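You operate a simulated robot arm through the tools that you are given. There is no shell and no other tool. Be economical: measure what you need, move in short steps, check, and stop when the job is done.

Carry out the task below with a simulated two-armed robot. There is one attempt and no reset: what you move stays moved.

JOB
Light the guard lamp, switch the rig on and test its lamps.
Fine: the lamp goes on at the rocker switch; main switch on before you press the test button once; key on, then reset. The track stays standing.

The check looks at the end state, three seconds after you hand in, the way a careful person would. Anything else that was tipped, shoved, dropped, spilled or broken makes it a failure.

ROBOT AND FRAMES
Two 7-joint arms with two-finger parallel grippers on one trunk, on a base that drives. Base frame: it is fixed to the floor where the robot stands at the start and does not move with it; the origin is under the middle of the robot, x ahead of it, y to its left, z up. Units: m, rad, N and s.
The left shoulder is at the start at [0.05, 0.187, 1.135], the right one opposite. With the tool pointing down near the work surface each hand reaches from about 0.1 to 0.62 m from the robot's upright axis, wherever it stands, measured 20 degrees to its own side. Places, roughly: air valve [0.4, -1.2, 0.8]; jog button [0.4, -1.4, 1.1]; key switch [0.4, -1.4, 1]; main switch [0.4, -1.2, 1]; mode knob [0.4, -1.2, 1.2]; reset button [0.4, -1.5, 1.1]; rocker switch [0.4, 0, 1.2]; start button [0.4, -1.2, 1.1]; test button [0.4, -1.5, 1.3]. Payload 3.43 kg a hand.
The TCP of each hand is the grasp point between the finger pads, 0.03 m short of the fingertips. In the tool frame z runs along the fingers and y along their closing line. The gripper opens to 0.094 m. The fingers are 0.028 m wide and 0.01 m thick; the gripper's body (0.05 by 0.096 m) begins 0.055 m behind the TCP.
Orientation is that of the tool frame in the base frame, as a unit quaternion [w, x, y, z]. With the fingers straight down and closing along the base's y, the tool's x points along the base's -x, its y along +y and its z along -z.

CONTROLS
- The arms move only by the tool apply_moves. It takes "left_plan", "right_plan" or both (then of equal length, played together; a hand with none holds still); each is a list of rows, each a list of 7 numbers: the turn, a rotation vector about the base's x, y, z in rad, then the shift along the base's x, y, z in m, then the opening, from 0 (shut) to 1 (fully open). In form: [[rx, ry, rz, dx, dy, dz, jaw], ...]. A call has 1 to 20 rows; each row is the pose to reach, as a shift and turn from the pose commanded when the call began. A row lasts 0.2 s, in which the tool goes at most 0.05 m and 0.15 rad; a call with a longer step from one row to the next is refused whole, and so is a gripper value outside its range. Where a pose cannot be reached the arm comes as near as it can. A force on the tool above 60 N (or 10 N above the force at the start of the call, whichever is more), or a blocked arm, ends the call early, and 0.2 s more pass. The fingers move at their own pace (about 0.153 m/s each) and stop on an object; they squeeze with about 36 N. The grip force told is the motor's: it shows also when the fingers shut on nothing. Time passes only in rows, and 0.2 s behind the last, so rows that repeat a pose let the fingers close. The reply holds the time, the measured pose of the TCP, the force on the tool along the base axes, the opening and the grip force, in the units named above and with some noise, with the torque about the TCP (base axes, N m) and any sound that the robot's microphone picked up.
- Cameras (640 x 400 px; columns grow to the right, rows downward): "scene" is now at [0.1534, -0.0033, 1.3215]; the picture's right is [-0.10, -0.99, 0.00], its down [-0.30, 0.03, -0.95] and it looks along [0.95, -0.10, -0.30] (base axes); focal length 214 px, centre (320, 200). "left" rides on the left gripper at [0.076, -0.014, -0.103] in its tool frame; the picture's right is [0.18, 0.98, 0.00], its down [-0.75, 0.14, -0.64] and it looks along [-0.63, 0.12, 0.77] (tool axes); focal length 243 px, centre (320, 200). "right" rides on the right gripper at [0.076, 0.014, -0.102] in its tool frame; the picture's right is [-0.18, 0.98, 0.00], its down [-0.75, -0.14, -0.64] and it looks along [-0.63, -0.12, 0.77] (tool axes); focal length 243 px, centre (320, 200). There is no depth. A picture from a camera that has moved, and an enlarged one, comes with that camera's place and axes in the base frame and with its lens. The place of the scene camera against the robot may be out by one fixed shift of up to 0.012 m in any direction.
- get_image(camera): a new picture of that camera. No time passes.
- slide_trunk(by): slides the trunk up (or, below 0, down) by that many m; the arms and the scene camera ride with it, the base frame stays. It gives what a move gives, with no picture.
- steer(legs): drives the robot by 1 to 6 legs, each [ahead, left, turn to the left] in m, m and rad, along the robot's own axes; the way and the turn of a leg run together, so that a leg with both is an arc; at most 1.5 m and 3.142 rad a leg. The arms and the cameras ride along, it lands a little off, and it stops where it bumps. It gives what a move gives.
- head_to(pan, tilt): turns the head with the scene camera to pan (to the left, within 1.396 rad either way) and tilt (down, from -0.506 to 1.204), counted from straight ahead of the robot. It gives what a move gives.
- enlarge(camera, box): a new picture of the part [left, top, right, bottom] of that camera's present view, enlarged. No time passes.
- finish_job(): hands the job in; it is judged then, once.

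Go step by step. Nothing tells you exact positions but the pictures and the camera data: compare them with the known pose of the tool, close in by small moves and look again before you grip or let go. The budget is 120 turns and 108 pictures, counting those below and the enlarged ones. Unless the task says otherwise, let go and move clear before handing in, and close with one line.

The tools are called after "Emit:" by a JSON object that holds its "fn" and its "kwargs". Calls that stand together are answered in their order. apply_moves: Moves the arms, as the interface text tells. Its arguments: {"type":"object","properties":{"left_plan":{"type":"array"},"right_plan":{"type":"array"}},"required":[]} The other tools are called the same way: slide_trunk (by) slides the trunk up or down; steer (legs) drives the base; head_to (pan, tilt) turns the head that bears the scene camera; get_image (camera) takes a picture; enlarge (camera, box) takes an enlarged picture of a part of a camera's view; finish_job () hands the job in.

At the start:

```text
t: 0.0
left_eef_pos: [0.3839, 0.1247, 1.2684]
left_orientation: [0.001, -0.001, 1.0, -0.001]
left_force: [0.0, 1.3, 0.8]
left_torque: [-0.02, 0.01, 0.03]
left_width: 0.0941
left_finger_force: 0.1
right_eef_pos: [0.303, -0.1565, 1.2687]
right_orientation: [0.0, 0.0, 1.0, 0.0]
right_force: [0.5, 0.0, 1.0]
right_torque: [0.01, -0.02, 0.02]
right_width: 0.0939
right_finger_force: 0.1
trunk travel left (down, up): [-0.35, 0.082]
robot x, y, heading: [0.0008, -0.0, -0.001]
head pan, tilt: [-0.103, 0.304]
```

scene: 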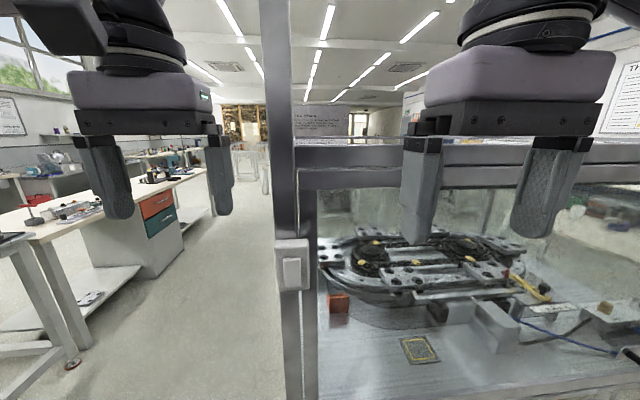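
right: 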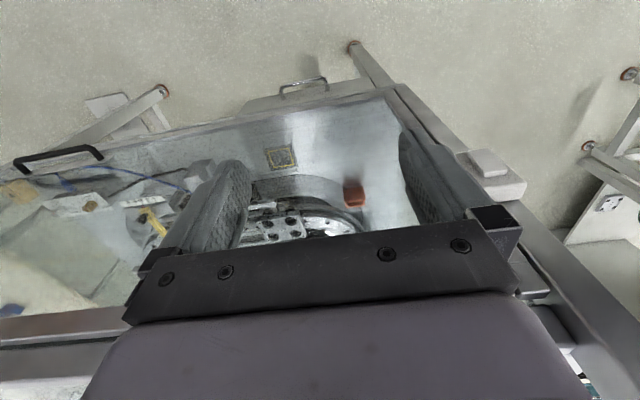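
left: 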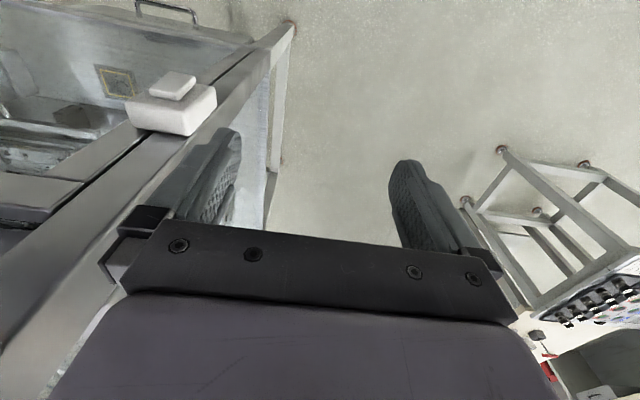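

I see a rocker switch on the post at the front of the rig. I'll look closer at it and then towards the panel on the right.

Emit:
{"fn": "enlarge", "kwargs": {"camera": "scene", "box": [240, 210, 360, 330]}}

Emit:
{"fn": "enlarge", "kwargs": {"camera": "left", "box": [100, 50, 240, 150]}}

Emit:
{"fn": "head_to", "kwargs": {"pan": -1.2, "tilt": 0.2}}

Emit:
{"fn": "get_image", "kwargs": {"camera": "scene"}}

```text
3.33 times, centred on (300, 270) of scene
camera zoom: at [0.1534, -0.0033, 1.3215], right [-0.1, -0.99, 0.0], down [-0.3, 0.03, -0.95], along [0.95, -0.1, -0.3], focal length 715 px, centre (387, -33)
```

zoom: 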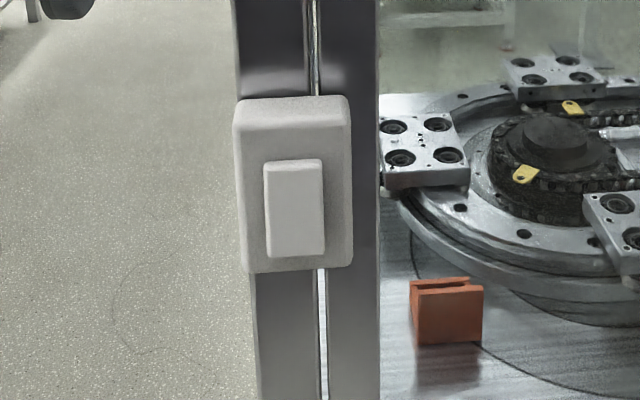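

```text
4.00 times, centred on (170, 100) of left
camera zoom: at [0.3088, 0.1099, 1.3703], right [-0.19, 0.98, 0.0], down [0.75, 0.14, 0.64], along [0.63, 0.12, -0.77], focal length 970 px, centre (920, 600)
```

zoom: 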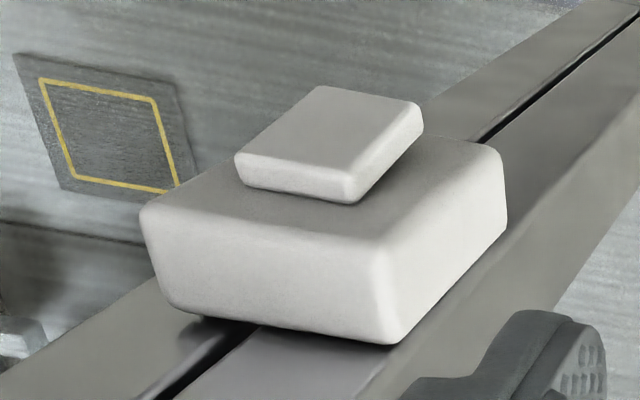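

```text
t: 1.3
left_eef_pos: [0.3841, 0.1241, 1.2672]
left_orientation: [0.0, -0.001, 1.0, -0.001]
left_force: [-0.5, 0.1, 0.2]
left_torque: [0.01, -0.01, -0.01]
left_width: 0.094
left_finger_force: 0.1
right_eef_pos: [0.304, -0.1561, 1.2678]
right_orientation: [0.0, 0.0, 1.0, 0.001]
right_force: [0.3, -0.1, 0.0]
right_torque: [0.01, 0.01, 0.02]
right_width: 0.0941
right_finger_force: 0.1
trunk travel left (down, up): [-0.35, 0.082]
robot x, y, heading: [-0.0027, 0.0014, 0.002]
head pan, tilt: [-1.201, 0.201]
```

```text
102 pictures are left
camera scene: at [0.0943, -0.0805, 1.331], right [-0.93, -0.36, 0.0], down [-0.07, 0.19, -0.98], along [0.35, -0.91, -0.2], focal length 214 px, centre (320, 200)
```

scene: 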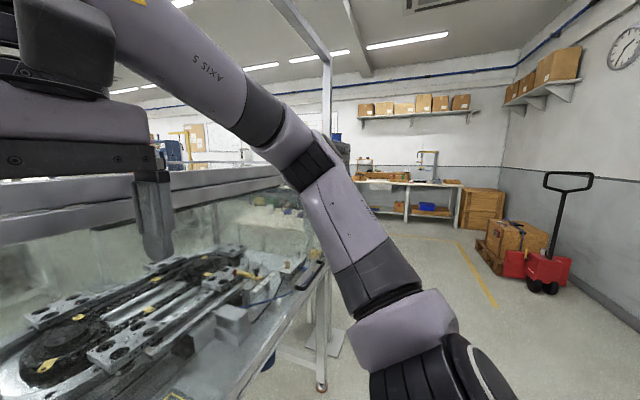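

The rocker sits at about (0.385, 0.007, 1.157) and faces the robot. I'll back off a little for room, then look at its tilt.

Emit:
{"fn": "steer", "kwargs": {"legs": [[-0.2, 0, 0]]}}

Emit:
{"fn": "head_to", "kwargs": {"pan": -0.1, "tilt": 0.3}}

Emit:
{"fn": "get_image", "kwargs": {"camera": "scene"}}

```text
t: 3.0
left_eef_pos: [0.1777, 0.1247, 1.2681]
left_orientation: [0.0, -0.001, 1.0, -0.002]
left_force: [0.4, -0.9, 0.2]
left_torque: [-0.05, 0.01, -0.01]
left_width: 0.0939
left_finger_force: 0.1
right_eef_pos: [0.0973, -0.1556, 1.2669]
right_orientation: [0.0, 0.001, 1.0, 0.0]
right_force: [-0.9, 0.4, -0.2]
right_torque: [0.01, -0.04, -0.04]
right_width: 0.0939
right_finger_force: 0.0
trunk travel left (down, up): [-0.35, 0.082]
robot x, y, heading: [-0.2062, -0.0037, 0.003]
head pan, tilt: [-1.201, 0.201]
```

```text
t: 4.3
left_eef_pos: [0.1799, 0.1242, 1.2684]
left_orientation: [0.0, -0.001, 1.0, -0.001]
left_force: [-0.7, -0.1, -0.2]
left_torque: [0.01, 0.01, 0.02]
left_width: 0.094
left_finger_force: 0.0
right_eef_pos: [0.0989, -0.1554, 1.2688]
right_orientation: [0.0, 0.0, 1.0, 0.0]
right_force: [0.1, -0.7, -0.4]
right_torque: [-0.03, -0.05, 0.01]
right_width: 0.0939
right_finger_force: 0.0
trunk travel left (down, up): [-0.35, 0.082]
robot x, y, heading: [-0.2052, 0.0028, -0.006]
head pan, tilt: [-0.099, 0.3]
```

```text
101 pictures are left
camera scene: at [-0.0518, -0.0031, 1.3217], right [-0.1, -0.99, 0.0], down [-0.29, 0.03, -0.96], along [0.95, -0.1, -0.3], focal length 214 px, centre (320, 200)
```

scene: 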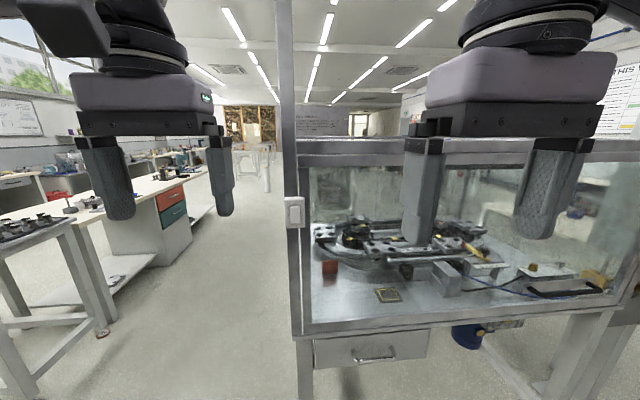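

Rotating the left hand to point forward with fingers shut.

Emit:
{"fn": "apply_moves", "kwargs": {"left_plan": [[0, -0.14, 0, 0, 0, 0, 0], [0, -0.28, 0, 0, 0, 0, 0], [0, -0.42, 0, 0, 0, 0, 0], [0, -0.56, 0, 0, 0, 0, 0], [0, -0.7, 0, 0, 0, 0, 0], [0, -0.84, 0, 0, 0, 0, 0], [0, -0.98, 0, 0, 0, 0, 0], [0, -1.12, 0, 0, 0, 0, 0], [0, -1.26, 0, 0, 0, 0, 0], [0, -1.4, 0, 0, 0, 0, 0], [0, -1.5, 0, 0, 0, 0, 0], [0, -1.571, 0, 0, 0, 0, 0]]}}

Emit:
{"fn": "get_image", "kwargs": {"camera": "left"}}

Emit:
{"fn": "get_image", "kwargs": {"camera": "scene"}}

Emit:
{"fn": "enlarge", "kwargs": {"camera": "scene", "box": [265, 180, 325, 240]}}

```text
t: 6.9
left_eef_pos: [0.1788, 0.1243, 1.2682]
left_orientation: [0.708, 0.0, 0.706, -0.002]
left_force: [0.3, -0.7, 0.3]
left_torque: [-0.02, -0.03, 0.02]
left_width: 0.0
left_finger_force: 32.4
right_eef_pos: [0.0985, -0.1546, 1.2675]
right_orientation: [0.0, 0.0, 1.0, 0.001]
right_force: [0.3, -0.7, -0.5]
right_torque: [0.02, -0.01, -0.01]
right_width: 0.0941
right_finger_force: 0.1
trunk travel left (down, up): [-0.35, 0.082]
robot x, y, heading: [-0.2027, 0.0004, 0.004]
head pan, tilt: [-0.099, 0.3]
```

```text
100 pictures are left
camera left: at [0.0775, 0.11, 1.1915], right [0.0, 0.98, -0.19], down [-0.64, 0.14, 0.75], along [0.77, 0.12, 0.63], focal length 243 px, centre (320, 200)
```

left: 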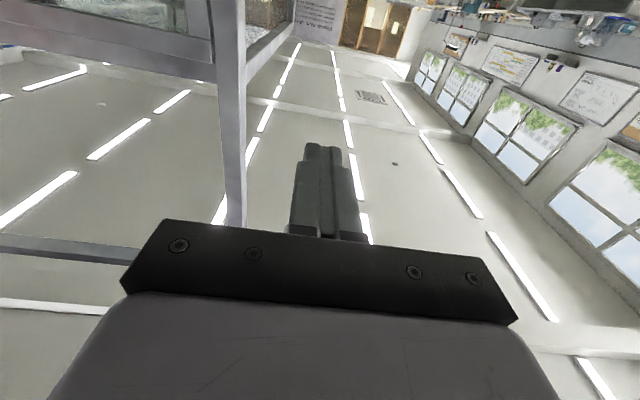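

```text
99 pictures are left
camera scene: at [-0.0517, -0.003, 1.3217], right [-0.1, -0.99, 0.0], down [-0.29, 0.03, -0.96], along [0.95, -0.1, -0.3], focal length 214 px, centre (320, 200)
```

scene: 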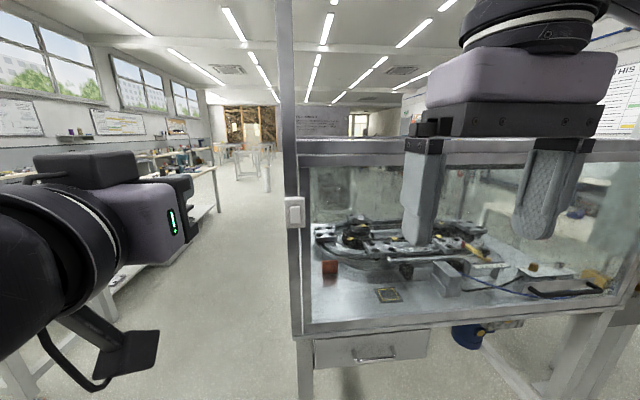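

```text
6.67 times, centred on (295, 210) of scene
camera zoom: at [-0.0517, -0.003, 1.3217], right [-0.1, -0.99, 0.0], down [-0.29, 0.03, -0.96], along [0.95, -0.1, -0.3], focal length 1430 px, centre (487, 133)
```

zoom: 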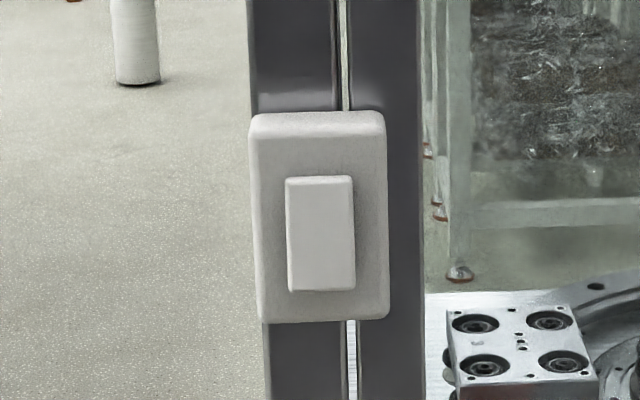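

I'll bring the left hand down and forward beside the switch to see its profile.

Emit:
{"fn": "apply_moves", "kwargs": {"left_plan": [[0, 0, 0, 0.03, 0, -0.037, 0], [0, 0, 0, 0.06, 0, -0.074, 0], [0, 0, 0, 0.09, 0, -0.111, 0], [0, 0, 0, 0.12, 0, -0.148, 0]]}}

Emit:
{"fn": "enlarge", "kwargs": {"camera": "left", "box": [90, 70, 290, 200]}}

```text
t: 7.9
left_eef_pos: [0.3019, 0.1238, 1.1221]
left_orientation: [0.708, 0.001, 0.707, -0.002]
left_force: [0.1, 0.4, 0.1]
left_torque: [0.02, -0.03, -0.01]
left_width: 0.0001
left_finger_force: 33.3
right_eef_pos: [0.0992, -0.1568, 1.267]
right_orientation: [0.0, 0.001, 1.0, 0.002]
right_force: [0.6, -0.9, -0.1]
right_torque: [0.03, 0.0, 0.03]
right_width: 0.0939
right_finger_force: 0.1
trunk travel left (down, up): [-0.35, 0.082]
robot x, y, heading: [-0.2062, 0.0004, 0.002]
head pan, tilt: [-0.099, 0.3]
```

```text
3.08 times, centred on (190, 135) of left
camera zoom: at [0.2005, 0.1089, 1.0454], right [0.0, 0.98, -0.19], down [-0.64, 0.14, 0.75], along [0.77, 0.12, 0.63], focal length 746 px, centre (720, 400)
```

zoom: 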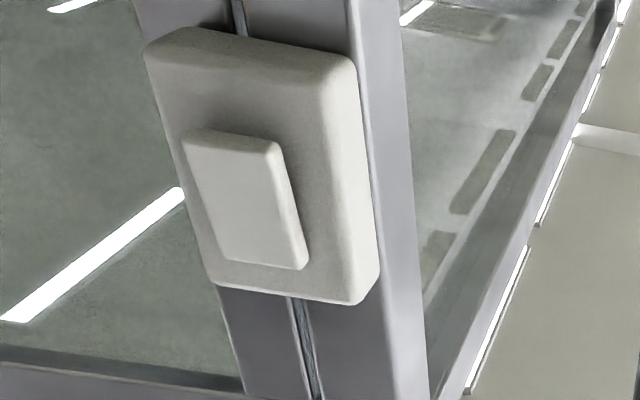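

Emit:
{"fn": "enlarge", "kwargs": {"camera": "left", "box": [140, 100, 210, 170]}}

```text
5.71 times, centred on (175, 135) of left
camera zoom: at [0.2005, 0.1089, 1.0454], right [0.0, 0.98, -0.19], down [-0.64, 0.14, 0.75], along [0.77, 0.12, 0.63], focal length 1386 px, centre (1149, 571)
```

zoom: 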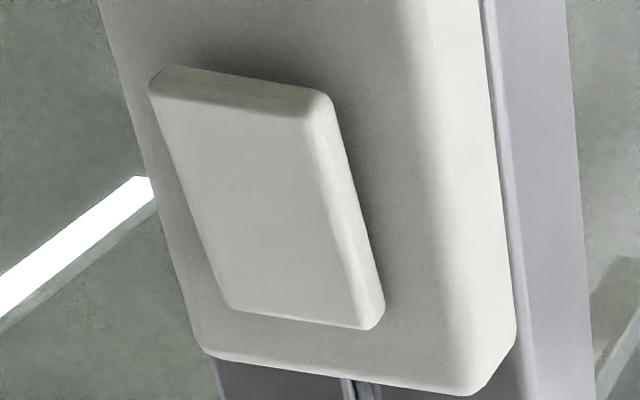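

The rocker's lower end stands out more, so that is the end to press. I'll line the fingertips up with it at (y 0.005, z 1.135) first.

Emit:
{"fn": "apply_moves", "kwargs": {"left_plan": [[0, 0, 0, 0, -0.04, 0.004, 0], [0, 0, 0, 0, -0.08, 0.008, 0], [0, 0, 0, 0, -0.119, 0.013, 0], [0, 0, 0, 0.02, -0.119, 0.013, 0]]}}

Emit:
{"fn": "get_image", "kwargs": {"camera": "left"}}

Emit:
{"fn": "enlarge", "kwargs": {"camera": "scene", "box": [235, 160, 355, 280]}}

```text
t: 8.9
left_eef_pos: [0.3198, 0.008, 1.1314]
left_orientation: [0.707, -0.001, 0.707, -0.001]
left_force: [-0.6, -0.1, 0.3]
left_torque: [0.01, -0.02, -0.01]
left_width: 0.0
left_finger_force: 33.0
right_eef_pos: [0.0983, -0.1559, 1.2679]
right_orientation: [0.0, 0.0, 1.0, 0.001]
right_force: [0.4, 1.0, 0.7]
right_torque: [0.01, -0.01, -0.02]
right_width: 0.0941
right_finger_force: 0.1
trunk travel left (down, up): [-0.35, 0.082]
robot x, y, heading: [-0.2012, -0.0013, 0.003]
head pan, tilt: [-0.099, 0.3]
```

```text
95 pictures are left
camera left: at [0.219, -0.0069, 1.0556], right [0.0, 0.98, -0.19], down [-0.64, 0.14, 0.75], along [0.77, 0.12, 0.63], focal length 243 px, centre (320, 200)
```

left: 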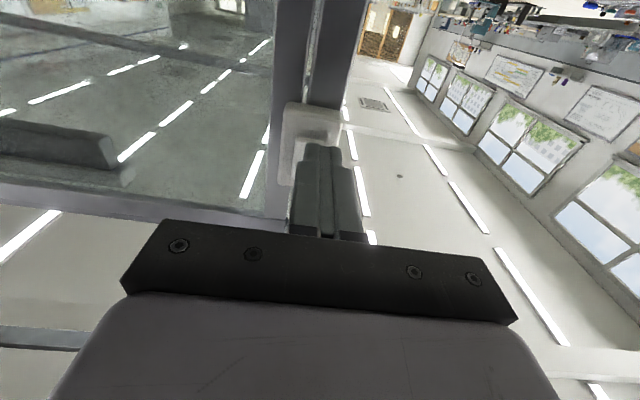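

```text
3.33 times, centred on (295, 220) of scene
camera zoom: at [-0.0515, -0.0025, 1.3217], right [-0.1, -1.0, 0.0], down [-0.29, 0.03, -0.96], along [0.95, -0.09, -0.3], focal length 715 px, centre (403, 133)
```

zoom: 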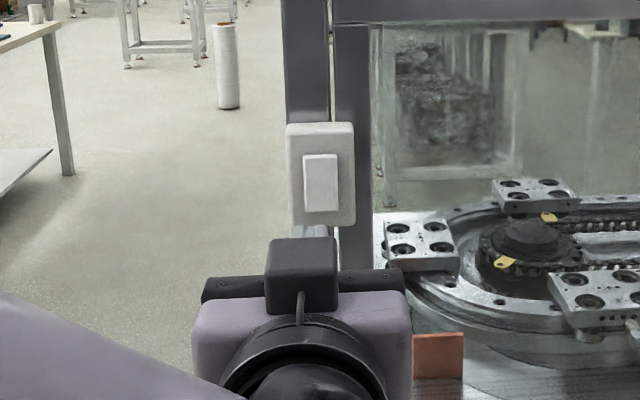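

Emit:
{"fn": "apply_moves", "kwargs": {"left_plan": [[0, 0, 0, 0.015, -0.003, 0.001, 0], [0, 0, 0, 0.022, -0.003, 0.001, 0], [0, 0, 0, 0.026, -0.003, 0.001, 0], [0, 0, 0, 0.029, -0.003, 0.001, 0], [0, 0, 0, 0.031, -0.003, 0.001, 0], [0, 0, 0, 0.033, -0.003, 0.001, 0]]}}

Emit:
{"fn": "enlarge", "kwargs": {"camera": "scene", "box": [265, 180, 325, 240]}}

```text
t: 10.3
left_eef_pos: [0.3518, 0.0014, 1.1319]
left_orientation: [0.707, 0.001, 0.707, -0.003]
left_force: [-2.3, 0.7, -0.4]
left_torque: [-0.02, 0.06, 0.0]
left_width: 0.0
left_finger_force: 32.5
right_eef_pos: [0.0994, -0.1559, 1.2669]
right_orientation: [0.001, -0.001, 1.0, 0.001]
right_force: [0.3, 0.7, -0.3]
right_torque: [-0.04, 0.0, 0.0]
right_width: 0.0939
right_finger_force: 0.1
trunk travel left (down, up): [-0.35, 0.082]
robot x, y, heading: [-0.2055, 0.0034, 0.001]
head pan, tilt: [-0.099, 0.3]
```

```text
6.67 times, centred on (295, 210) of scene
camera zoom: at [-0.0518, -0.003, 1.3217], right [-0.1, -0.99, 0.0], down [-0.29, 0.03, -0.96], along [0.95, -0.1, -0.3], focal length 1430 px, centre (487, 133)
```

zoom: 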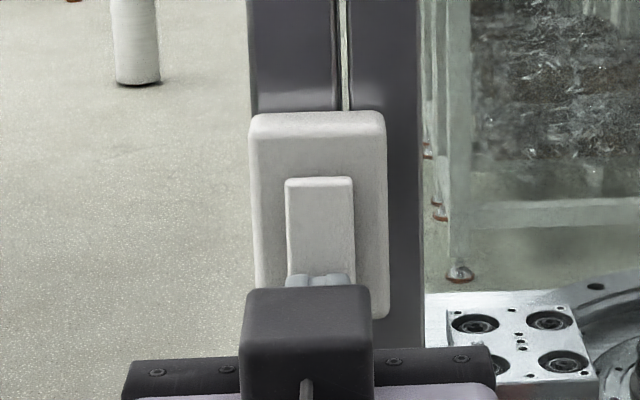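

Light contact at −2.3 N. Pressing a little further.

Emit:
{"fn": "apply_moves", "kwargs": {"left_plan": [[0, 0, 0, 0.002, 0.001, 0, 0], [0, 0, 0, 0.004, 0.001, 0, 0], [0, 0, 0, 0.006, 0.001, 0, 0], [0, 0, 0, 0.006, 0.001, 0, 0]]}}

Emit:
{"fn": "enlarge", "kwargs": {"camera": "scene", "box": [265, 180, 325, 240]}}

```text
t: 11.3
left_eef_pos: [0.3541, 0.0039, 1.1332]
left_orientation: [0.707, 0.002, 0.707, -0.003]
left_force: [-31.4, 6.5, -7.3]
left_torque: [-0.43, -0.23, 0.16]
left_width: 0.0
left_finger_force: 33.1
right_eef_pos: [0.0938, -0.1558, 1.2686]
right_orientation: [0.003, 0.0, 1.0, 0.0]
right_force: [-0.4, 0.6, -0.7]
right_torque: [-0.02, 0.02, 0.02]
right_width: 0.0938
right_finger_force: 0.1
trunk travel left (down, up): [-0.35, 0.082]
robot x, y, heading: [-0.205, 0.0029, -0.0]
head pan, tilt: [-0.099, 0.3]
```

```text
6.67 times, centred on (295, 210) of scene
camera zoom: at [-0.056, -0.002, 1.3222], right [-0.1, -1.0, 0.0], down [-0.29, 0.03, -0.96], along [0.95, -0.1, -0.29], focal length 1430 px, centre (487, 133)
```

zoom: 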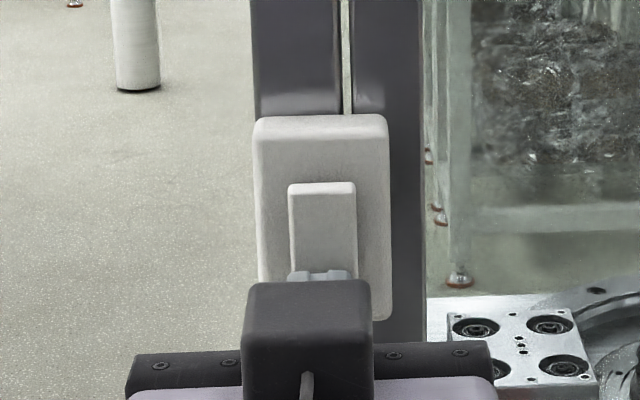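

No click was heard at 31 N. I'll back off and look at the rocker and the lamp.

Emit:
{"fn": "apply_moves", "kwargs": {"left_plan": [[0, 0, 0, -0.02, 0, 0, 0], [0, 0, 0, -0.05, 0.03, -0.01, 0], [0, 0, 0, -0.055, 0.075, -0.013, 0], [0, 0, 0, -0.057, 0.119, -0.013, 0]]}}

Emit:
{"fn": "enlarge", "kwargs": {"camera": "left", "box": [140, 100, 210, 170]}}

Emit:
{"fn": "head_to", "kwargs": {"pan": -0.3, "tilt": -0.3}}

Emit:
{"fn": "get_image", "kwargs": {"camera": "scene"}}

```text
t: 12.3
left_eef_pos: [0.301, 0.1219, 1.1214]
left_orientation: [0.708, -0.001, 0.706, -0.001]
left_force: [0.4, 0.6, 0.1]
left_torque: [-0.04, -0.03, -0.01]
left_width: 0.0
left_finger_force: 33.0
right_eef_pos: [0.0982, -0.1551, 1.267]
right_orientation: [0.001, 0.0, 1.0, 0.001]
right_force: [-0.1, -0.5, 0.1]
right_torque: [-0.01, -0.02, 0.02]
right_width: 0.0941
right_finger_force: 0.0
trunk travel left (down, up): [-0.35, 0.082]
robot x, y, heading: [-0.2059, 0.0009, -0.001]
head pan, tilt: [-0.099, 0.3]
```

```text
5.71 times, centred on (175, 135) of left
camera zoom: at [0.1985, 0.1081, 1.0451], right [0.0, 0.98, -0.19], down [-0.64, 0.14, 0.75], along [0.77, 0.12, 0.63], focal length 1386 px, centre (1149, 571)
```

zoom: 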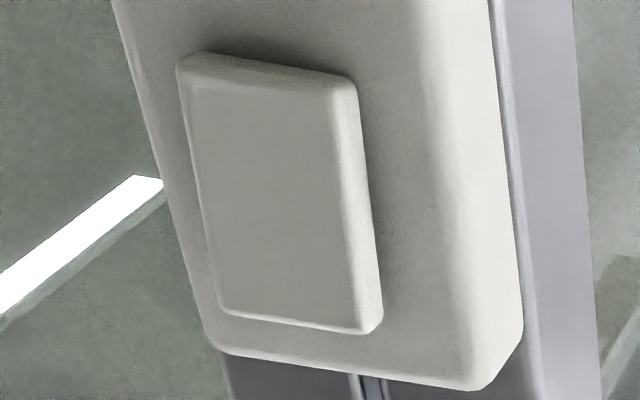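

```text
t: 13.3
left_eef_pos: [0.3003, 0.1223, 1.1196]
left_orientation: [0.707, -0.001, 0.707, 0.0]
left_force: [0.2, -0.3, 0.5]
left_torque: [0.0, 0.03, 0.0]
left_width: 0.0001
left_finger_force: 33.0
right_eef_pos: [0.0994, -0.156, 1.2673]
right_orientation: [0.001, 0.001, 1.0, 0.001]
right_force: [0.4, 0.0, -0.3]
right_torque: [0.01, 0.03, 0.01]
right_width: 0.0938
right_finger_force: 0.1
trunk travel left (down, up): [-0.35, 0.082]
robot x, y, heading: [-0.2017, -0.0015, 0.001]
head pan, tilt: [-0.3, -0.3]
```

```text
90 pictures are left
camera scene: at [-0.0695, -0.0169, 1.3749], right [-0.3, -0.96, 0.0], down [0.28, -0.09, -0.96], along [0.91, -0.28, 0.29], focal length 214 px, centre (320, 200)
```

scene: 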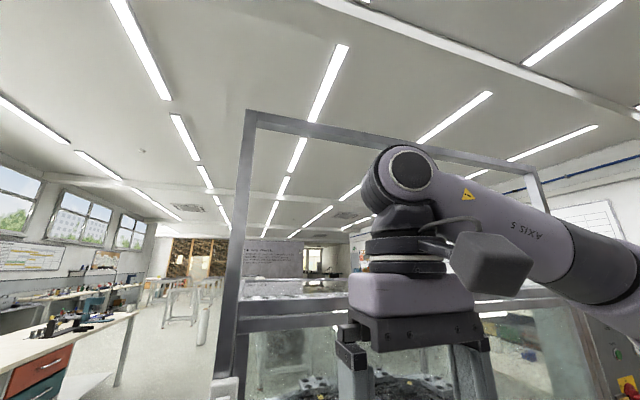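

The rocker flipped, since its tilt is reversed now. I'll look for the guard lamp to confirm.

Emit:
{"fn": "head_to", "kwargs": {"pan": -0.5, "tilt": 0.1}}

Emit:
{"fn": "get_image", "kwargs": {"camera": "scene"}}

Emit:
{"fn": "get_image", "kwargs": {"camera": "left"}}

Emit:
{"fn": "get_image", "kwargs": {"camera": "right"}}

```text
t: 14.2
left_eef_pos: [0.3008, 0.122, 1.122]
left_orientation: [0.707, 0.0, 0.707, -0.001]
left_force: [0.5, -0.4, -0.5]
left_torque: [-0.01, -0.01, -0.01]
left_width: 0.0
left_finger_force: 33.3
right_eef_pos: [0.0984, -0.1564, 1.2674]
right_orientation: [0.0, -0.001, 1.0, 0.001]
right_force: [-0.4, 0.2, 0.0]
right_torque: [-0.03, 0.01, 0.02]
right_width: 0.0938
right_finger_force: 0.1
trunk travel left (down, up): [-0.35, 0.082]
robot x, y, heading: [-0.2042, 0.0006, -0.004]
head pan, tilt: [-0.499, 0.099]
```

```text
89 pictures are left
camera scene: at [-0.0639, -0.0377, 1.3405], right [-0.48, -0.88, 0.0], down [-0.09, 0.05, -1.0], along [0.87, -0.48, -0.1], focal length 214 px, centre (320, 200)
```

scene: 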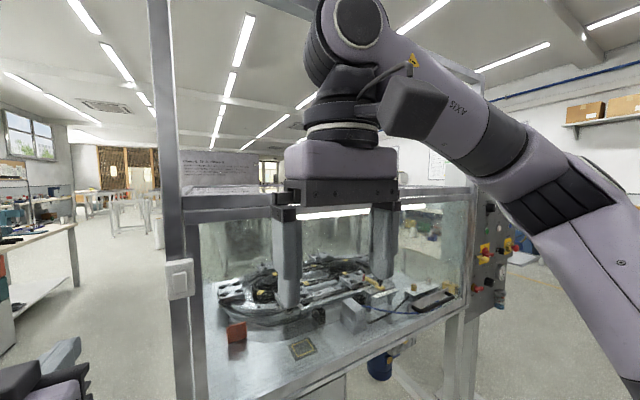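

```text
88 pictures are left
camera left: at [0.1991, 0.1074, 1.0446], right [0.0, 0.98, -0.19], down [-0.64, 0.14, 0.75], along [0.77, 0.12, 0.63], focal length 243 px, centre (320, 200)
```

left: 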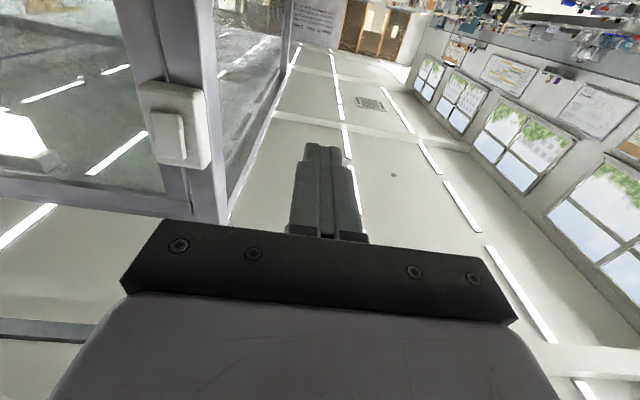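

```text
87 pictures are left
camera right: at [0.0229, -0.1417, 1.3698], right [0.18, 0.98, 0.0], down [0.75, -0.14, 0.64], along [0.63, -0.12, -0.77], focal length 243 px, centre (320, 200)
```

right: 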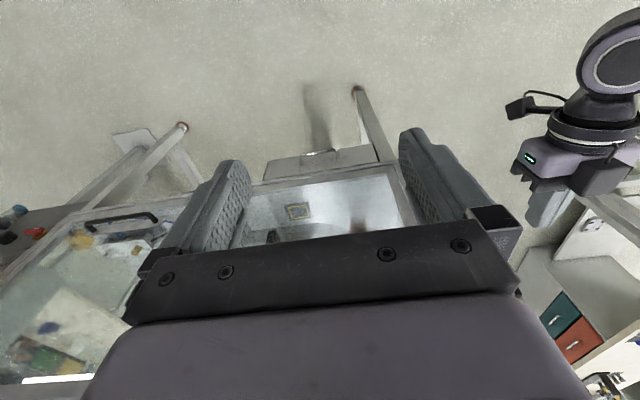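

The guard lamp is lit: there is a bright strip inside the guard. Next I retract the left hand and check the way to the right.

Emit:
{"fn": "apply_moves", "kwargs": {"left_plan": [[0, 0, 0, -0.045, 0, 0.02, 0], [0, 0, 0, -0.09, 0, 0.04, 0], [0, 0, 0, -0.12, 0, 0.06, 0]]}}

Emit:
{"fn": "head_to", "kwargs": {"pan": -1.396, "tilt": 0.5}}

Emit:
{"fn": "get_image", "kwargs": {"camera": "scene"}}

```text
t: 14.9
left_eef_pos: [0.1934, 0.1085, 1.1845]
left_orientation: [0.707, -0.001, 0.707, 0.0]
left_force: [-1.4, -1.0, -1.0]
left_torque: [0.0, 0.0, 0.02]
left_width: 0.0
left_finger_force: 32.7
left hand out of reach, approached as far as the arm can: row 2, 3
right_eef_pos: [0.098, -0.1568, 1.2676]
right_orientation: [0.001, 0.0, 1.0, 0.001]
right_force: [-0.4, 0.4, 0.1]
right_torque: [-0.01, -0.01, 0.02]
right_width: 0.0942
right_finger_force: 0.1
trunk travel left (down, up): [-0.35, 0.082]
robot x, y, heading: [-0.2069, -0.0021, -0.0]
head pan, tilt: [-0.499, 0.099]
```

```text
t: 16.1
left_eef_pos: [0.1945, 0.1081, 1.1857]
left_orientation: [0.708, -0.001, 0.707, -0.001]
left_force: [0.3, 0.8, 0.6]
left_torque: [0.01, -0.02, -0.01]
left_width: 0.0
left_finger_force: 32.9
right_eef_pos: [0.0988, -0.1569, 1.267]
right_orientation: [0.0, 0.001, 1.0, 0.001]
right_force: [0.2, -0.7, 0.7]
right_torque: [0.02, 0.0, -0.03]
right_width: 0.0939
right_finger_force: 0.0
trunk travel left (down, up): [-0.35, 0.082]
robot x, y, heading: [-0.2013, -0.0006, -0.004]
head pan, tilt: [-1.396, 0.499]
```

```text
86 pictures are left
camera scene: at [-0.1288, -0.0833, 1.3034], right [-0.98, -0.17, 0.0], down [-0.08, 0.47, -0.88], along [0.15, -0.86, -0.48], focal length 214 px, centre (320, 200)
```

scene: 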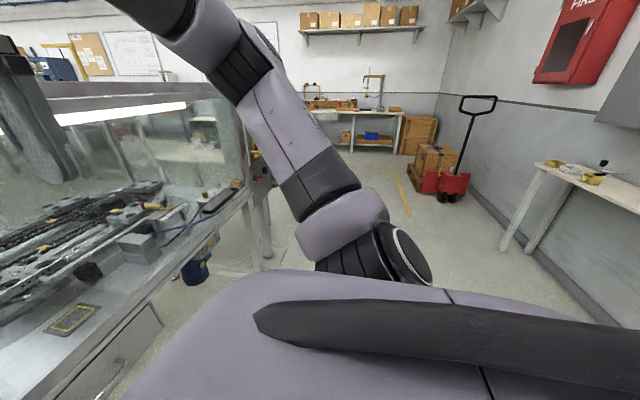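

The way to the right is clear. I'll drive right about 1.2 m and look at the panel.

Emit:
{"fn": "steer", "kwargs": {"legs": [[0, -1.2, 0]]}}

Emit:
{"fn": "head_to", "kwargs": {"pan": -0.2, "tilt": 0.35}}

Emit:
{"fn": "get_image", "kwargs": {"camera": "scene"}}

```text
t: 22.3
left_eef_pos: [0.2091, -1.0961, 1.1851]
left_orientation: [0.707, -0.01, 0.707, 0.009]
left_force: [0.1, 0.4, -1.0]
left_torque: [-0.04, -0.02, -0.02]
left_width: 0.0001
left_finger_force: 33.0
right_eef_pos: [0.1194, -1.3629, 1.2678]
right_orientation: [0.0, -0.014, 1.0, 0.001]
right_force: [0.1, 0.0, 0.0]
right_torque: [-0.02, -0.01, -0.03]
right_width: 0.0942
right_finger_force: 0.1
trunk travel left (down, up): [-0.35, 0.082]
robot x, y, heading: [-0.191, -1.2172, 0.034]
head pan, tilt: [-1.396, 0.499]
```

```text
t: 23.7
left_eef_pos: [0.2085, -1.0959, 1.1834]
left_orientation: [0.707, -0.011, 0.707, 0.009]
left_force: [0.0, -0.3, 0.5]
left_torque: [0.01, 0.01, 0.03]
left_width: 0.0
left_finger_force: 33.0
right_eef_pos: [0.1208, -1.3625, 1.2671]
right_orientation: [0.0, -0.014, 1.0, 0.0]
right_force: [-0.1, 0.2, -1.1]
right_torque: [0.01, -0.03, -0.03]
right_width: 0.0938
right_finger_force: 0.0
trunk travel left (down, up): [-0.35, 0.082]
robot x, y, heading: [-0.1886, -1.2153, 0.027]
head pan, tilt: [-0.201, 0.351]
```

```text
85 pictures are left
camera scene: at [-0.0359, -1.2231, 1.317], right [-0.17, -0.98, 0.0], down [-0.34, 0.06, -0.94], along [0.93, -0.16, -0.34], focal length 214 px, centre (320, 200)
```

scene: 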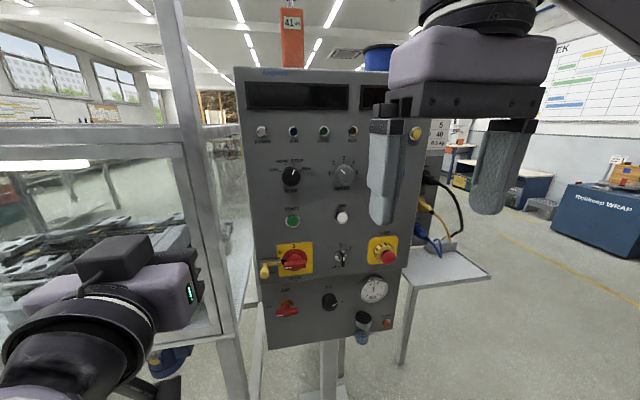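

Emit:
{"fn": "enlarge", "kwargs": {"camera": "scene", "box": [235, 110, 435, 230]}}

Emit:
{"fn": "enlarge", "kwargs": {"camera": "scene", "box": [235, 220, 435, 350]}}

Emit:
{"fn": "get_image", "kwargs": {"camera": "right"}}

```text
3.20 times, centred on (335, 170) of scene
camera zoom: at [-0.0359, -1.2231, 1.317], right [-0.17, -0.98, 0.0], down [-0.34, 0.06, -0.94], along [0.93, -0.16, -0.34], focal length 686 px, centre (272, 296)
```

zoom: 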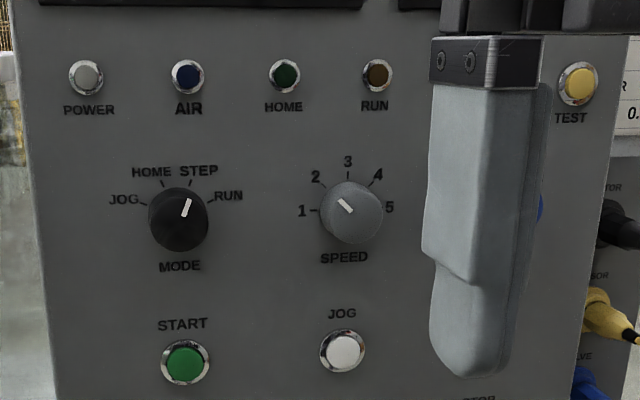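

```text
3.08 times, centred on (335, 285) of scene
camera zoom: at [-0.0359, -1.2231, 1.317], right [-0.17, -0.98, 0.0], down [-0.34, 0.06, -0.94], along [0.93, -0.16, -0.34], focal length 660 px, centre (274, -62)
```

zoom: 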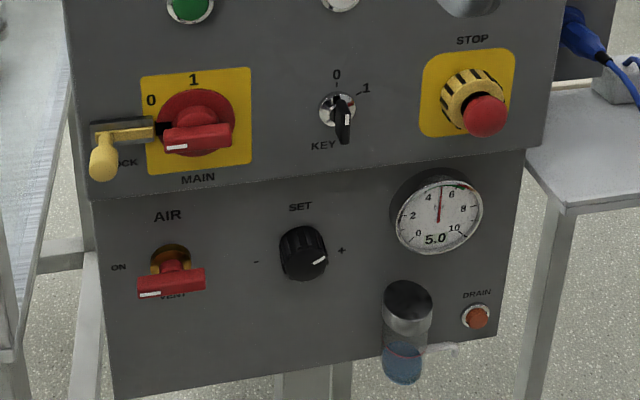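

```text
82 pictures are left
camera right: at [0.0439, -1.3502, 1.3698], right [0.16, 0.99, 0.0], down [0.76, -0.12, 0.64], along [0.63, -0.1, -0.77], focal length 243 px, centre (320, 200)
```

right: 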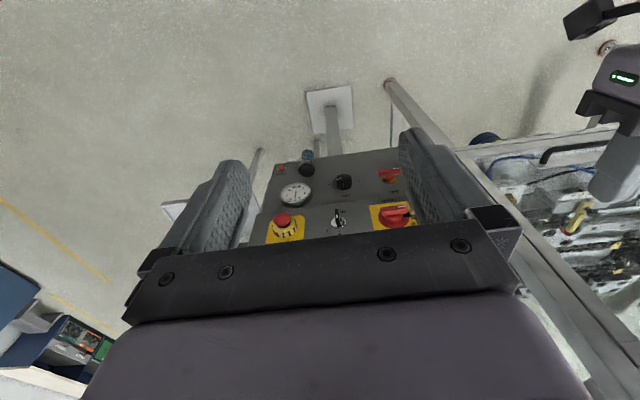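

The panel is in view; there's a latch at "LOCK" beside MAIN, and the key is at 0. I'll centre the robot on the panel and swing the right hand forward too.

Emit:
{"fn": "steer", "kwargs": {"legs": [[0, -0.1, -0.03]]}}

Emit:
{"fn": "apply_moves", "kwargs": {"right_plan": [[0, -0.14, 0, 0, -0.02, 0, 0], [0, -0.28, 0, 0, -0.04, 0, 0], [0, -0.42, 0, 0, -0.06, 0, 0], [0, -0.56, 0, 0, -0.08, 0, 0], [0, -0.7, 0, 0, -0.1, 0, 0], [0, -0.84, 0, 0.02, -0.12, 0, 0], [0, -0.98, 0, 0.04, -0.14, -0.02, 0], [0, -1.12, 0, 0.06, -0.16, -0.04, 0], [0, -1.26, 0, 0.08, -0.18, -0.06, 0], [0, -1.4, 0, 0.08, -0.18, -0.08, 0], [0, -1.5, 0, 0.08, -0.18, -0.1, 0], [0, -1.571, 0, 0.08, -0.18, -0.12, 0]]}}

Emit:
{"fn": "get_image", "kwargs": {"camera": "scene"}}

Emit:
{"fn": "get_image", "kwargs": {"camera": "right"}}

Emit:
{"fn": "get_image", "kwargs": {"camera": "left"}}

```text
t: 24.9
left_eef_pos: [0.2143, -1.2077, 1.1845]
left_orientation: [0.708, 0.0, 0.707, -0.001]
left_force: [-0.5, -0.4, -0.5]
left_torque: [0.03, 0.0, 0.03]
left_width: 0.0
left_finger_force: 32.7
right_eef_pos: [0.1167, -1.4723, 1.2671]
right_orientation: [0.001, 0.002, 1.0, 0.001]
right_force: [0.0, -0.4, 0.2]
right_torque: [0.04, 0.0, -0.02]
right_width: 0.0939
right_finger_force: 0.1
trunk travel left (down, up): [-0.35, 0.082]
robot x, y, heading: [-0.1859, -1.3118, -0.005]
head pan, tilt: [-0.201, 0.351]
```

```text
t: 27.4
left_eef_pos: [0.2135, -1.2074, 1.1842]
left_orientation: [0.707, -0.001, 0.707, -0.001]
left_force: [1.2, 0.4, 0.0]
left_torque: [-0.01, 0.0, -0.01]
left_width: 0.0001
left_finger_force: 33.3
right_eef_pos: [0.238, -1.6787, 1.1653]
right_orientation: [0.697, 0.002, 0.717, 0.001]
right_force: [0.1, -0.3, -1.2]
right_torque: [0.03, -0.02, 0.01]
right_width: 0.0001
right_finger_force: 33.2
right hand out of reach, approached as far as the arm can: row 10, 11, 12
trunk travel left (down, up): [-0.35, 0.082]
robot x, y, heading: [-0.1883, -1.3148, 0.001]
head pan, tilt: [-0.201, 0.351]
```

```text
81 pictures are left
camera scene: at [-0.0351, -1.3268, 1.317], right [-0.2, -0.98, 0.0], down [-0.34, 0.07, -0.94], along [0.92, -0.19, -0.34], focal length 214 px, centre (320, 200)
```

scene: 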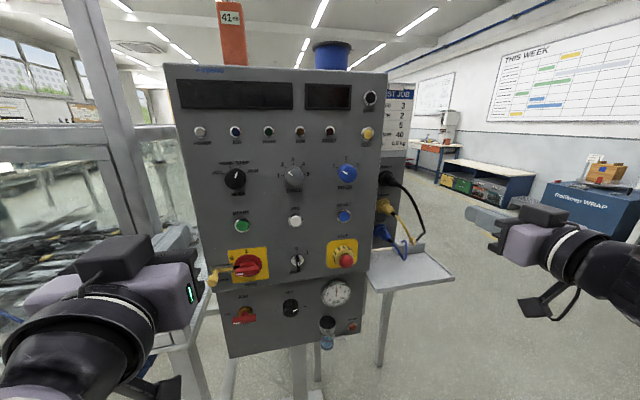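

```text
80 pictures are left
camera right: at [0.1336, -1.664, 1.0915], right [0.0, 0.98, 0.19], down [-0.62, -0.14, 0.77], along [0.79, -0.12, 0.61], focal length 243 px, centre (320, 200)
```

right: 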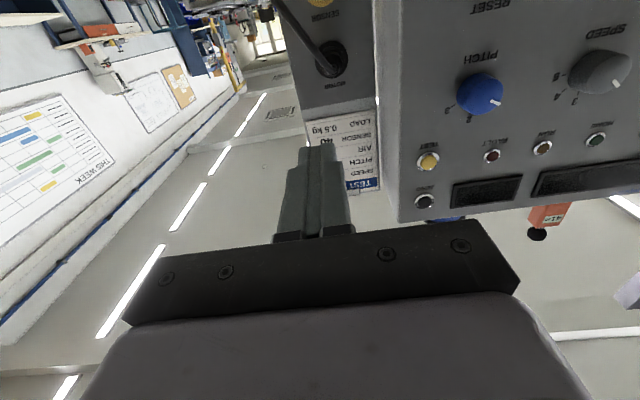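

```text
79 pictures are left
camera left: at [0.1113, -1.2212, 1.1085], right [0.0, 0.98, -0.19], down [-0.64, 0.14, 0.75], along [0.77, 0.12, 0.63], focal length 243 px, centre (320, 200)
```

left: 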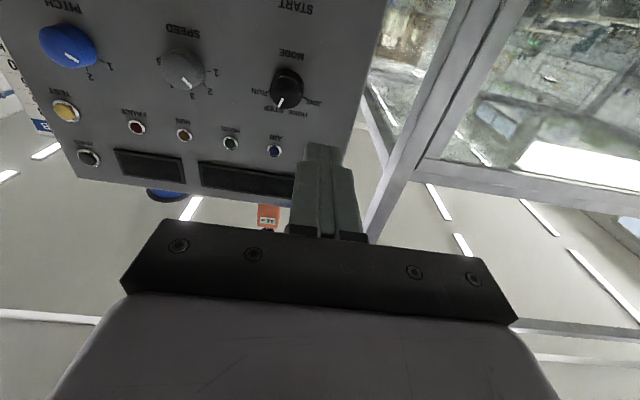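

Emit:
{"fn": "enlarge", "kwargs": {"camera": "scene", "box": [190, 80, 390, 205]}}

Emit:
{"fn": "enlarge", "kwargs": {"camera": "scene", "box": [190, 200, 380, 320]}}

Emit:
{"fn": "enlarge", "kwargs": {"camera": "scene", "box": [200, 235, 310, 305]}}

```text
3.20 times, centred on (290, 142) of scene
camera zoom: at [-0.0351, -1.3268, 1.317], right [-0.2, -0.98, 0.0], down [-0.34, 0.07, -0.94], along [0.92, -0.19, -0.34], focal length 686 px, centre (416, 384)
```

zoom: 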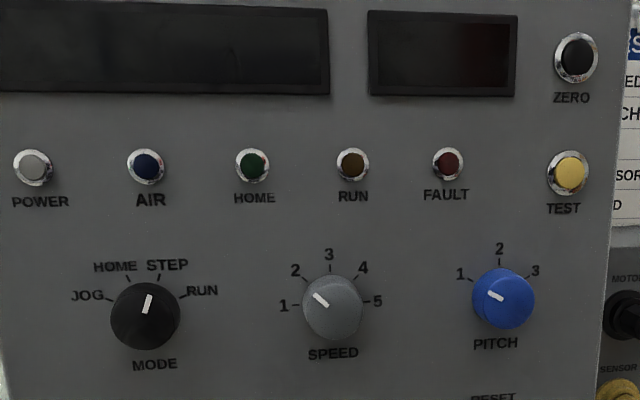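

```text
3.33 times, centred on (285, 260) of scene
camera zoom: at [-0.0351, -1.3268, 1.317], right [-0.2, -0.98, 0.0], down [-0.34, 0.07, -0.94], along [0.92, -0.19, -0.34], focal length 715 px, centre (437, 0)
```

zoom: 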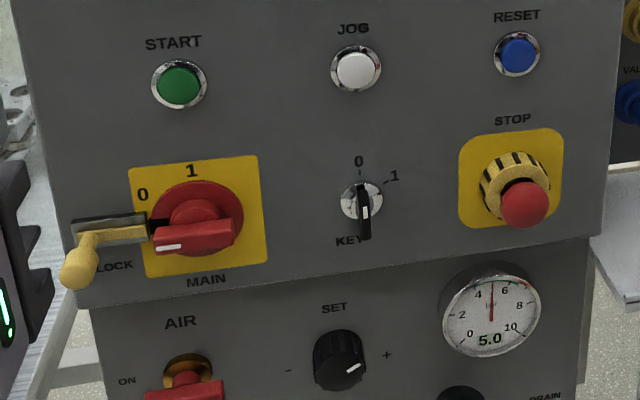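

```text
5.71 times, centred on (255, 270) of scene
camera zoom: at [-0.0351, -1.3268, 1.317], right [-0.2, -0.98, 0.0], down [-0.34, 0.07, -0.94], along [0.92, -0.19, -0.34], focal length 1226 px, centre (691, -200)
```

zoom: 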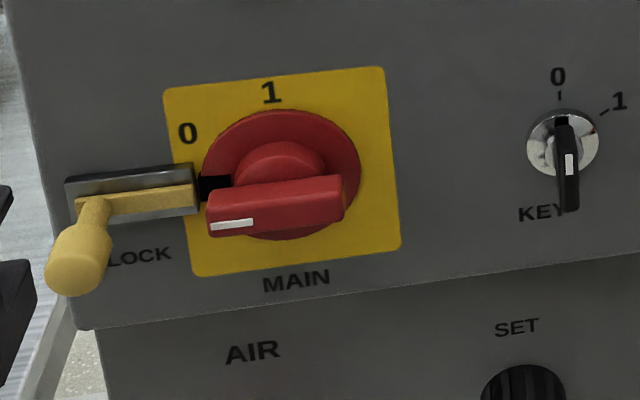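

I need to see the lock beside MAIN closely, so I'll pitch the left hand down to bring its camera level with it.

Emit:
{"fn": "apply_moves", "kwargs": {"left_plan": [[0, 0.13, 0, 0.01, 0.015, -0.036, 0], [0, 0.27, 0, 0.025, 0.03, -0.072, 0], [0, 0.4, 0, 0.04, 0.045, -0.108, 0], [0, 0.54, 0, 0.055, 0.06, -0.146, 0], [0, 0.68, 0, 0.067, 0.077, -0.184, 0]]}}

Emit:
{"fn": "get_image", "kwargs": {"camera": "left"}}

```text
t: 28.6
left_eef_pos: [0.2823, -1.1289, 0.997]
left_orientation: [0.43, -0.001, 0.903, -0.002]
left_force: [-0.5, 0.3, -0.8]
left_torque: [-0.02, 0.01, 0.01]
left_width: 0.0
left_finger_force: 33.2
right_eef_pos: [0.2397, -1.6782, 1.1648]
right_orientation: [0.696, 0.0, 0.718, 0.002]
right_force: [0.5, -0.4, -0.9]
right_torque: [0.0, -0.02, -0.01]
right_width: 0.0002
right_finger_force: 33.2
trunk travel left (down, up): [-0.35, 0.082]
robot x, y, heading: [-0.1831, -1.3133, -0.002]
head pan, tilt: [-0.201, 0.351]
```

```text
75 pictures are left
camera left: at [0.1561, -1.1434, 1.0041], right [-0.11, 0.98, -0.15], down [-0.02, 0.14, 0.99], along [0.99, 0.12, 0.01], focal length 243 px, centre (320, 200)
```

left: 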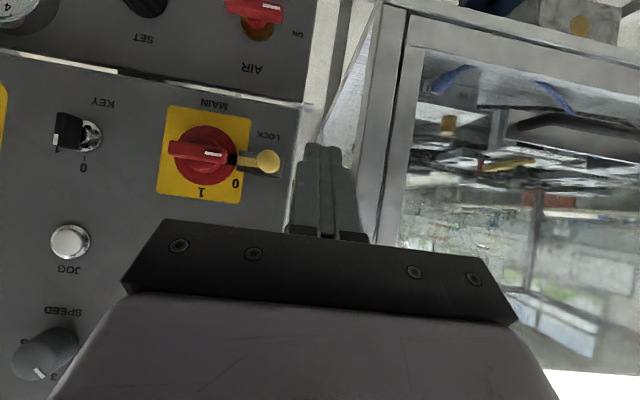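

Emit:
{"fn": "enlarge", "kwargs": {"camera": "left", "box": [150, 95, 290, 205]}}

Emit:
{"fn": "enlarge", "kwargs": {"camera": "left", "box": [40, 90, 120, 180]}}

```text
3.64 times, centred on (220, 150) of left
camera zoom: at [0.1561, -1.1434, 1.0041], right [-0.11, 0.98, -0.15], down [-0.02, 0.14, 0.99], along [0.99, 0.12, 0.01], focal length 882 px, centre (684, 382)
```

zoom: 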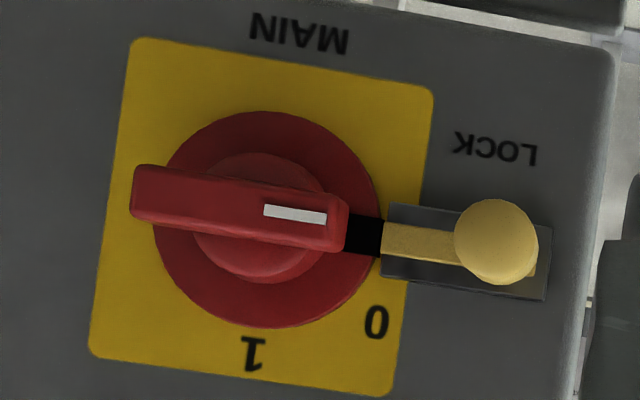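

```text
4.44 times, centred on (80, 135) of left
camera zoom: at [0.1561, -1.1434, 1.0041], right [-0.11, 0.98, -0.15], down [-0.02, 0.14, 0.99], along [0.99, 0.12, 0.01], focal length 1078 px, centre (1387, 489)
```

zoom: 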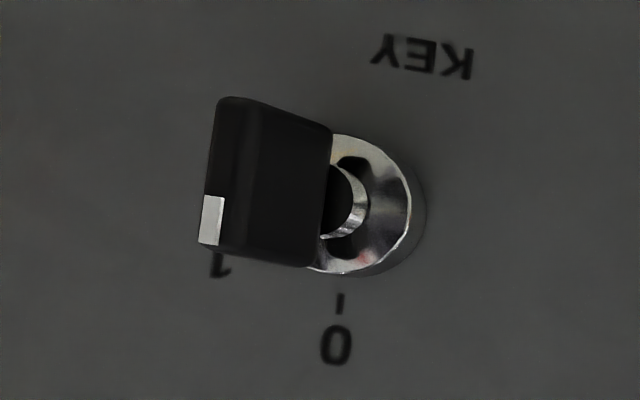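

The lock bar looks withdrawn, with the dark notch in the dial empty. MAIN is at about (0.44, −1.24, 0.977) and its handle is horizontal at 0. I'll bring the left hand straight and roll it so the fingers straddle the handle.

Emit:
{"fn": "apply_moves", "kwargs": {"left_plan": [[0, -0.14, 0, 0, -0.02, -0.005, 0], [0, -0.28, 0, 0, -0.04, -0.01, 0], [0, -0.42, 0, 0, -0.06, -0.015, 0], [0, -0.55, 0, 0, -0.09, -0.02, 0], [0, -0.68, 0, 0.01, -0.113, -0.02, 0]]}}

Emit:
{"fn": "apply_moves", "kwargs": {"left_plan": [[-0.15, 0, 0, 0, 0, 0, 0.5], [-0.3, 0, 0, 0, 0, 0, 0.5], [-0.45, 0, 0, 0, 0, 0, 0.5], [-0.6, 0, 0, 0, 0, 0, 0.5], [-0.75, 0, 0, 0, 0, 0, 0.5], [-0.9, 0, 0, 0, 0, 0, 0.5], [-1.05, 0, 0, 0, 0, 0, 0.5], [-1.2, 0, 0, 0, 0, 0, 0.5], [-1.35, 0, 0, 0, 0, 0, 0.5], [-1.47, 0, 0, 0, 0, 0, 0.5], [-1.571, 0, 0, 0, 0, 0, 0.5]]}}

Emit:
{"fn": "get_image", "kwargs": {"camera": "left"}}

Emit:
{"fn": "get_image", "kwargs": {"camera": "scene"}}

```text
t: 29.9
left_eef_pos: [0.291, -1.242, 0.9795]
left_orientation: [0.708, 0.0, 0.706, -0.001]
left_force: [0.1, 0.3, 0.3]
left_torque: [-0.03, 0.02, 0.02]
left_width: 0.0
left_finger_force: 33.4
right_eef_pos: [0.2381, -1.6785, 1.1641]
right_orientation: [0.696, 0.001, 0.718, 0.001]
right_force: [0.5, 0.3, -0.2]
right_torque: [0.01, -0.03, 0.01]
right_width: 0.0
right_finger_force: 32.9
trunk travel left (down, up): [-0.35, 0.082]
robot x, y, heading: [-0.186, -1.314, -0.002]
head pan, tilt: [-0.201, 0.351]
```

```text
t: 32.2
left_eef_pos: [0.2911, -1.2437, 0.9798]
left_orientation: [-0.5, 0.501, -0.499, 0.5]
left_force: [0.1, -0.5, -0.2]
left_torque: [0.03, -0.03, -0.04]
left_width: 0.0469
left_finger_force: 0.0
right_eef_pos: [0.2373, -1.6778, 1.1647]
right_orientation: [0.696, 0.002, 0.718, 0.001]
right_force: [0.4, -0.8, -0.3]
right_torque: [-0.03, 0.0, 0.0]
right_width: 0.0
right_finger_force: 32.8
trunk travel left (down, up): [-0.35, 0.082]
robot x, y, heading: [-0.1862, -1.315, 0.002]
head pan, tilt: [-0.201, 0.351]
```

```text
72 pictures are left
camera left: at [0.1888, -1.3199, 0.9951], right [0.0, -0.19, -0.98], down [-0.64, 0.75, -0.15], along [0.77, 0.63, -0.12], focal length 243 px, centre (320, 200)
```

left: 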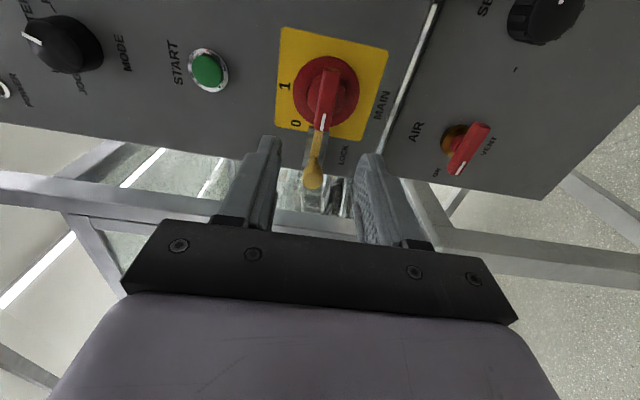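

```text
71 pictures are left
camera scene: at [-0.0351, -1.3267, 1.317], right [-0.2, -0.98, 0.0], down [-0.34, 0.07, -0.94], along [0.92, -0.19, -0.34], focal length 214 px, centre (320, 200)
```

scene: 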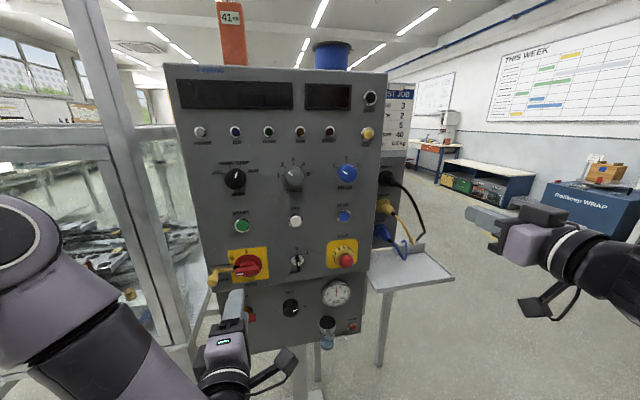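

Emit:
{"fn": "enlarge", "kwargs": {"camera": "left", "box": [250, 30, 400, 200]}}

```text
2.35 times, centred on (325, 115) of left
camera zoom: at [0.1888, -1.3199, 0.9951], right [0.0, -0.19, -0.98], down [-0.64, 0.75, -0.15], along [0.77, 0.63, -0.12], focal length 571 px, centre (308, 400)
```

zoom: 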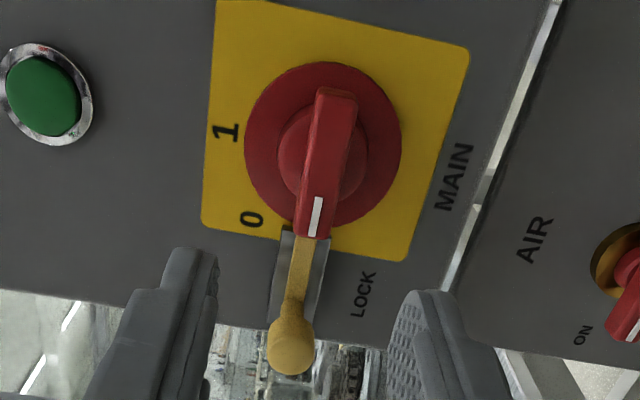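

The handle's front is at (0.418, −1.250, 0.975). Advancing to straddle it.

Emit:
{"fn": "apply_moves", "kwargs": {"left_plan": [[0, 0, 0, 0.03, -0.007, -0.004, 0.5], [0, 0, 0, 0.06, -0.007, -0.004, 0.5], [0, 0, 0, 0.085, -0.007, -0.004, 0.5], [0, 0, 0, 0.1, -0.007, -0.004, 0.5], [0, 0, 0, 0.111, -0.007, -0.004, 0.5]]}}

Emit:
{"fn": "get_image", "kwargs": {"camera": "left"}}

```text
t: 33.5
left_eef_pos: [0.3995, -1.2635, 0.9821]
left_orientation: [-0.501, 0.503, -0.498, 0.498]
left_force: [0.0, -0.4, -0.5]
left_torque: [0.0, 0.0, 0.05]
left_width: 0.0471
left_finger_force: 0.1
left hand out of reach, approached as far as the arm can: row 3, 4, 5
right_eef_pos: [0.239, -1.6786, 1.1641]
right_orientation: [0.696, 0.002, 0.718, 0.0]
right_force: [1.0, 0.2, -0.2]
right_torque: [0.0, 0.01, 0.03]
right_width: 0.0001
right_finger_force: 32.7
trunk travel left (down, up): [-0.35, 0.082]
robot x, y, heading: [-0.1888, -1.3143, -0.0]
head pan, tilt: [-0.201, 0.351]
```

```text
69 pictures are left
camera left: at [0.2976, -1.3399, 0.9977], right [0.0, -0.19, -0.98], down [-0.65, 0.75, -0.14], along [0.76, 0.64, -0.12], focal length 243 px, centre (320, 200)
```

left: 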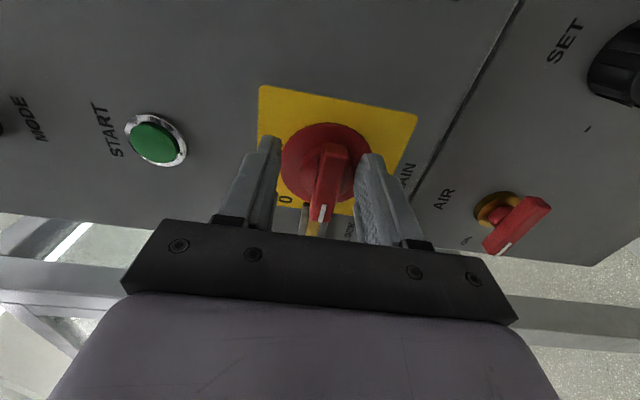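

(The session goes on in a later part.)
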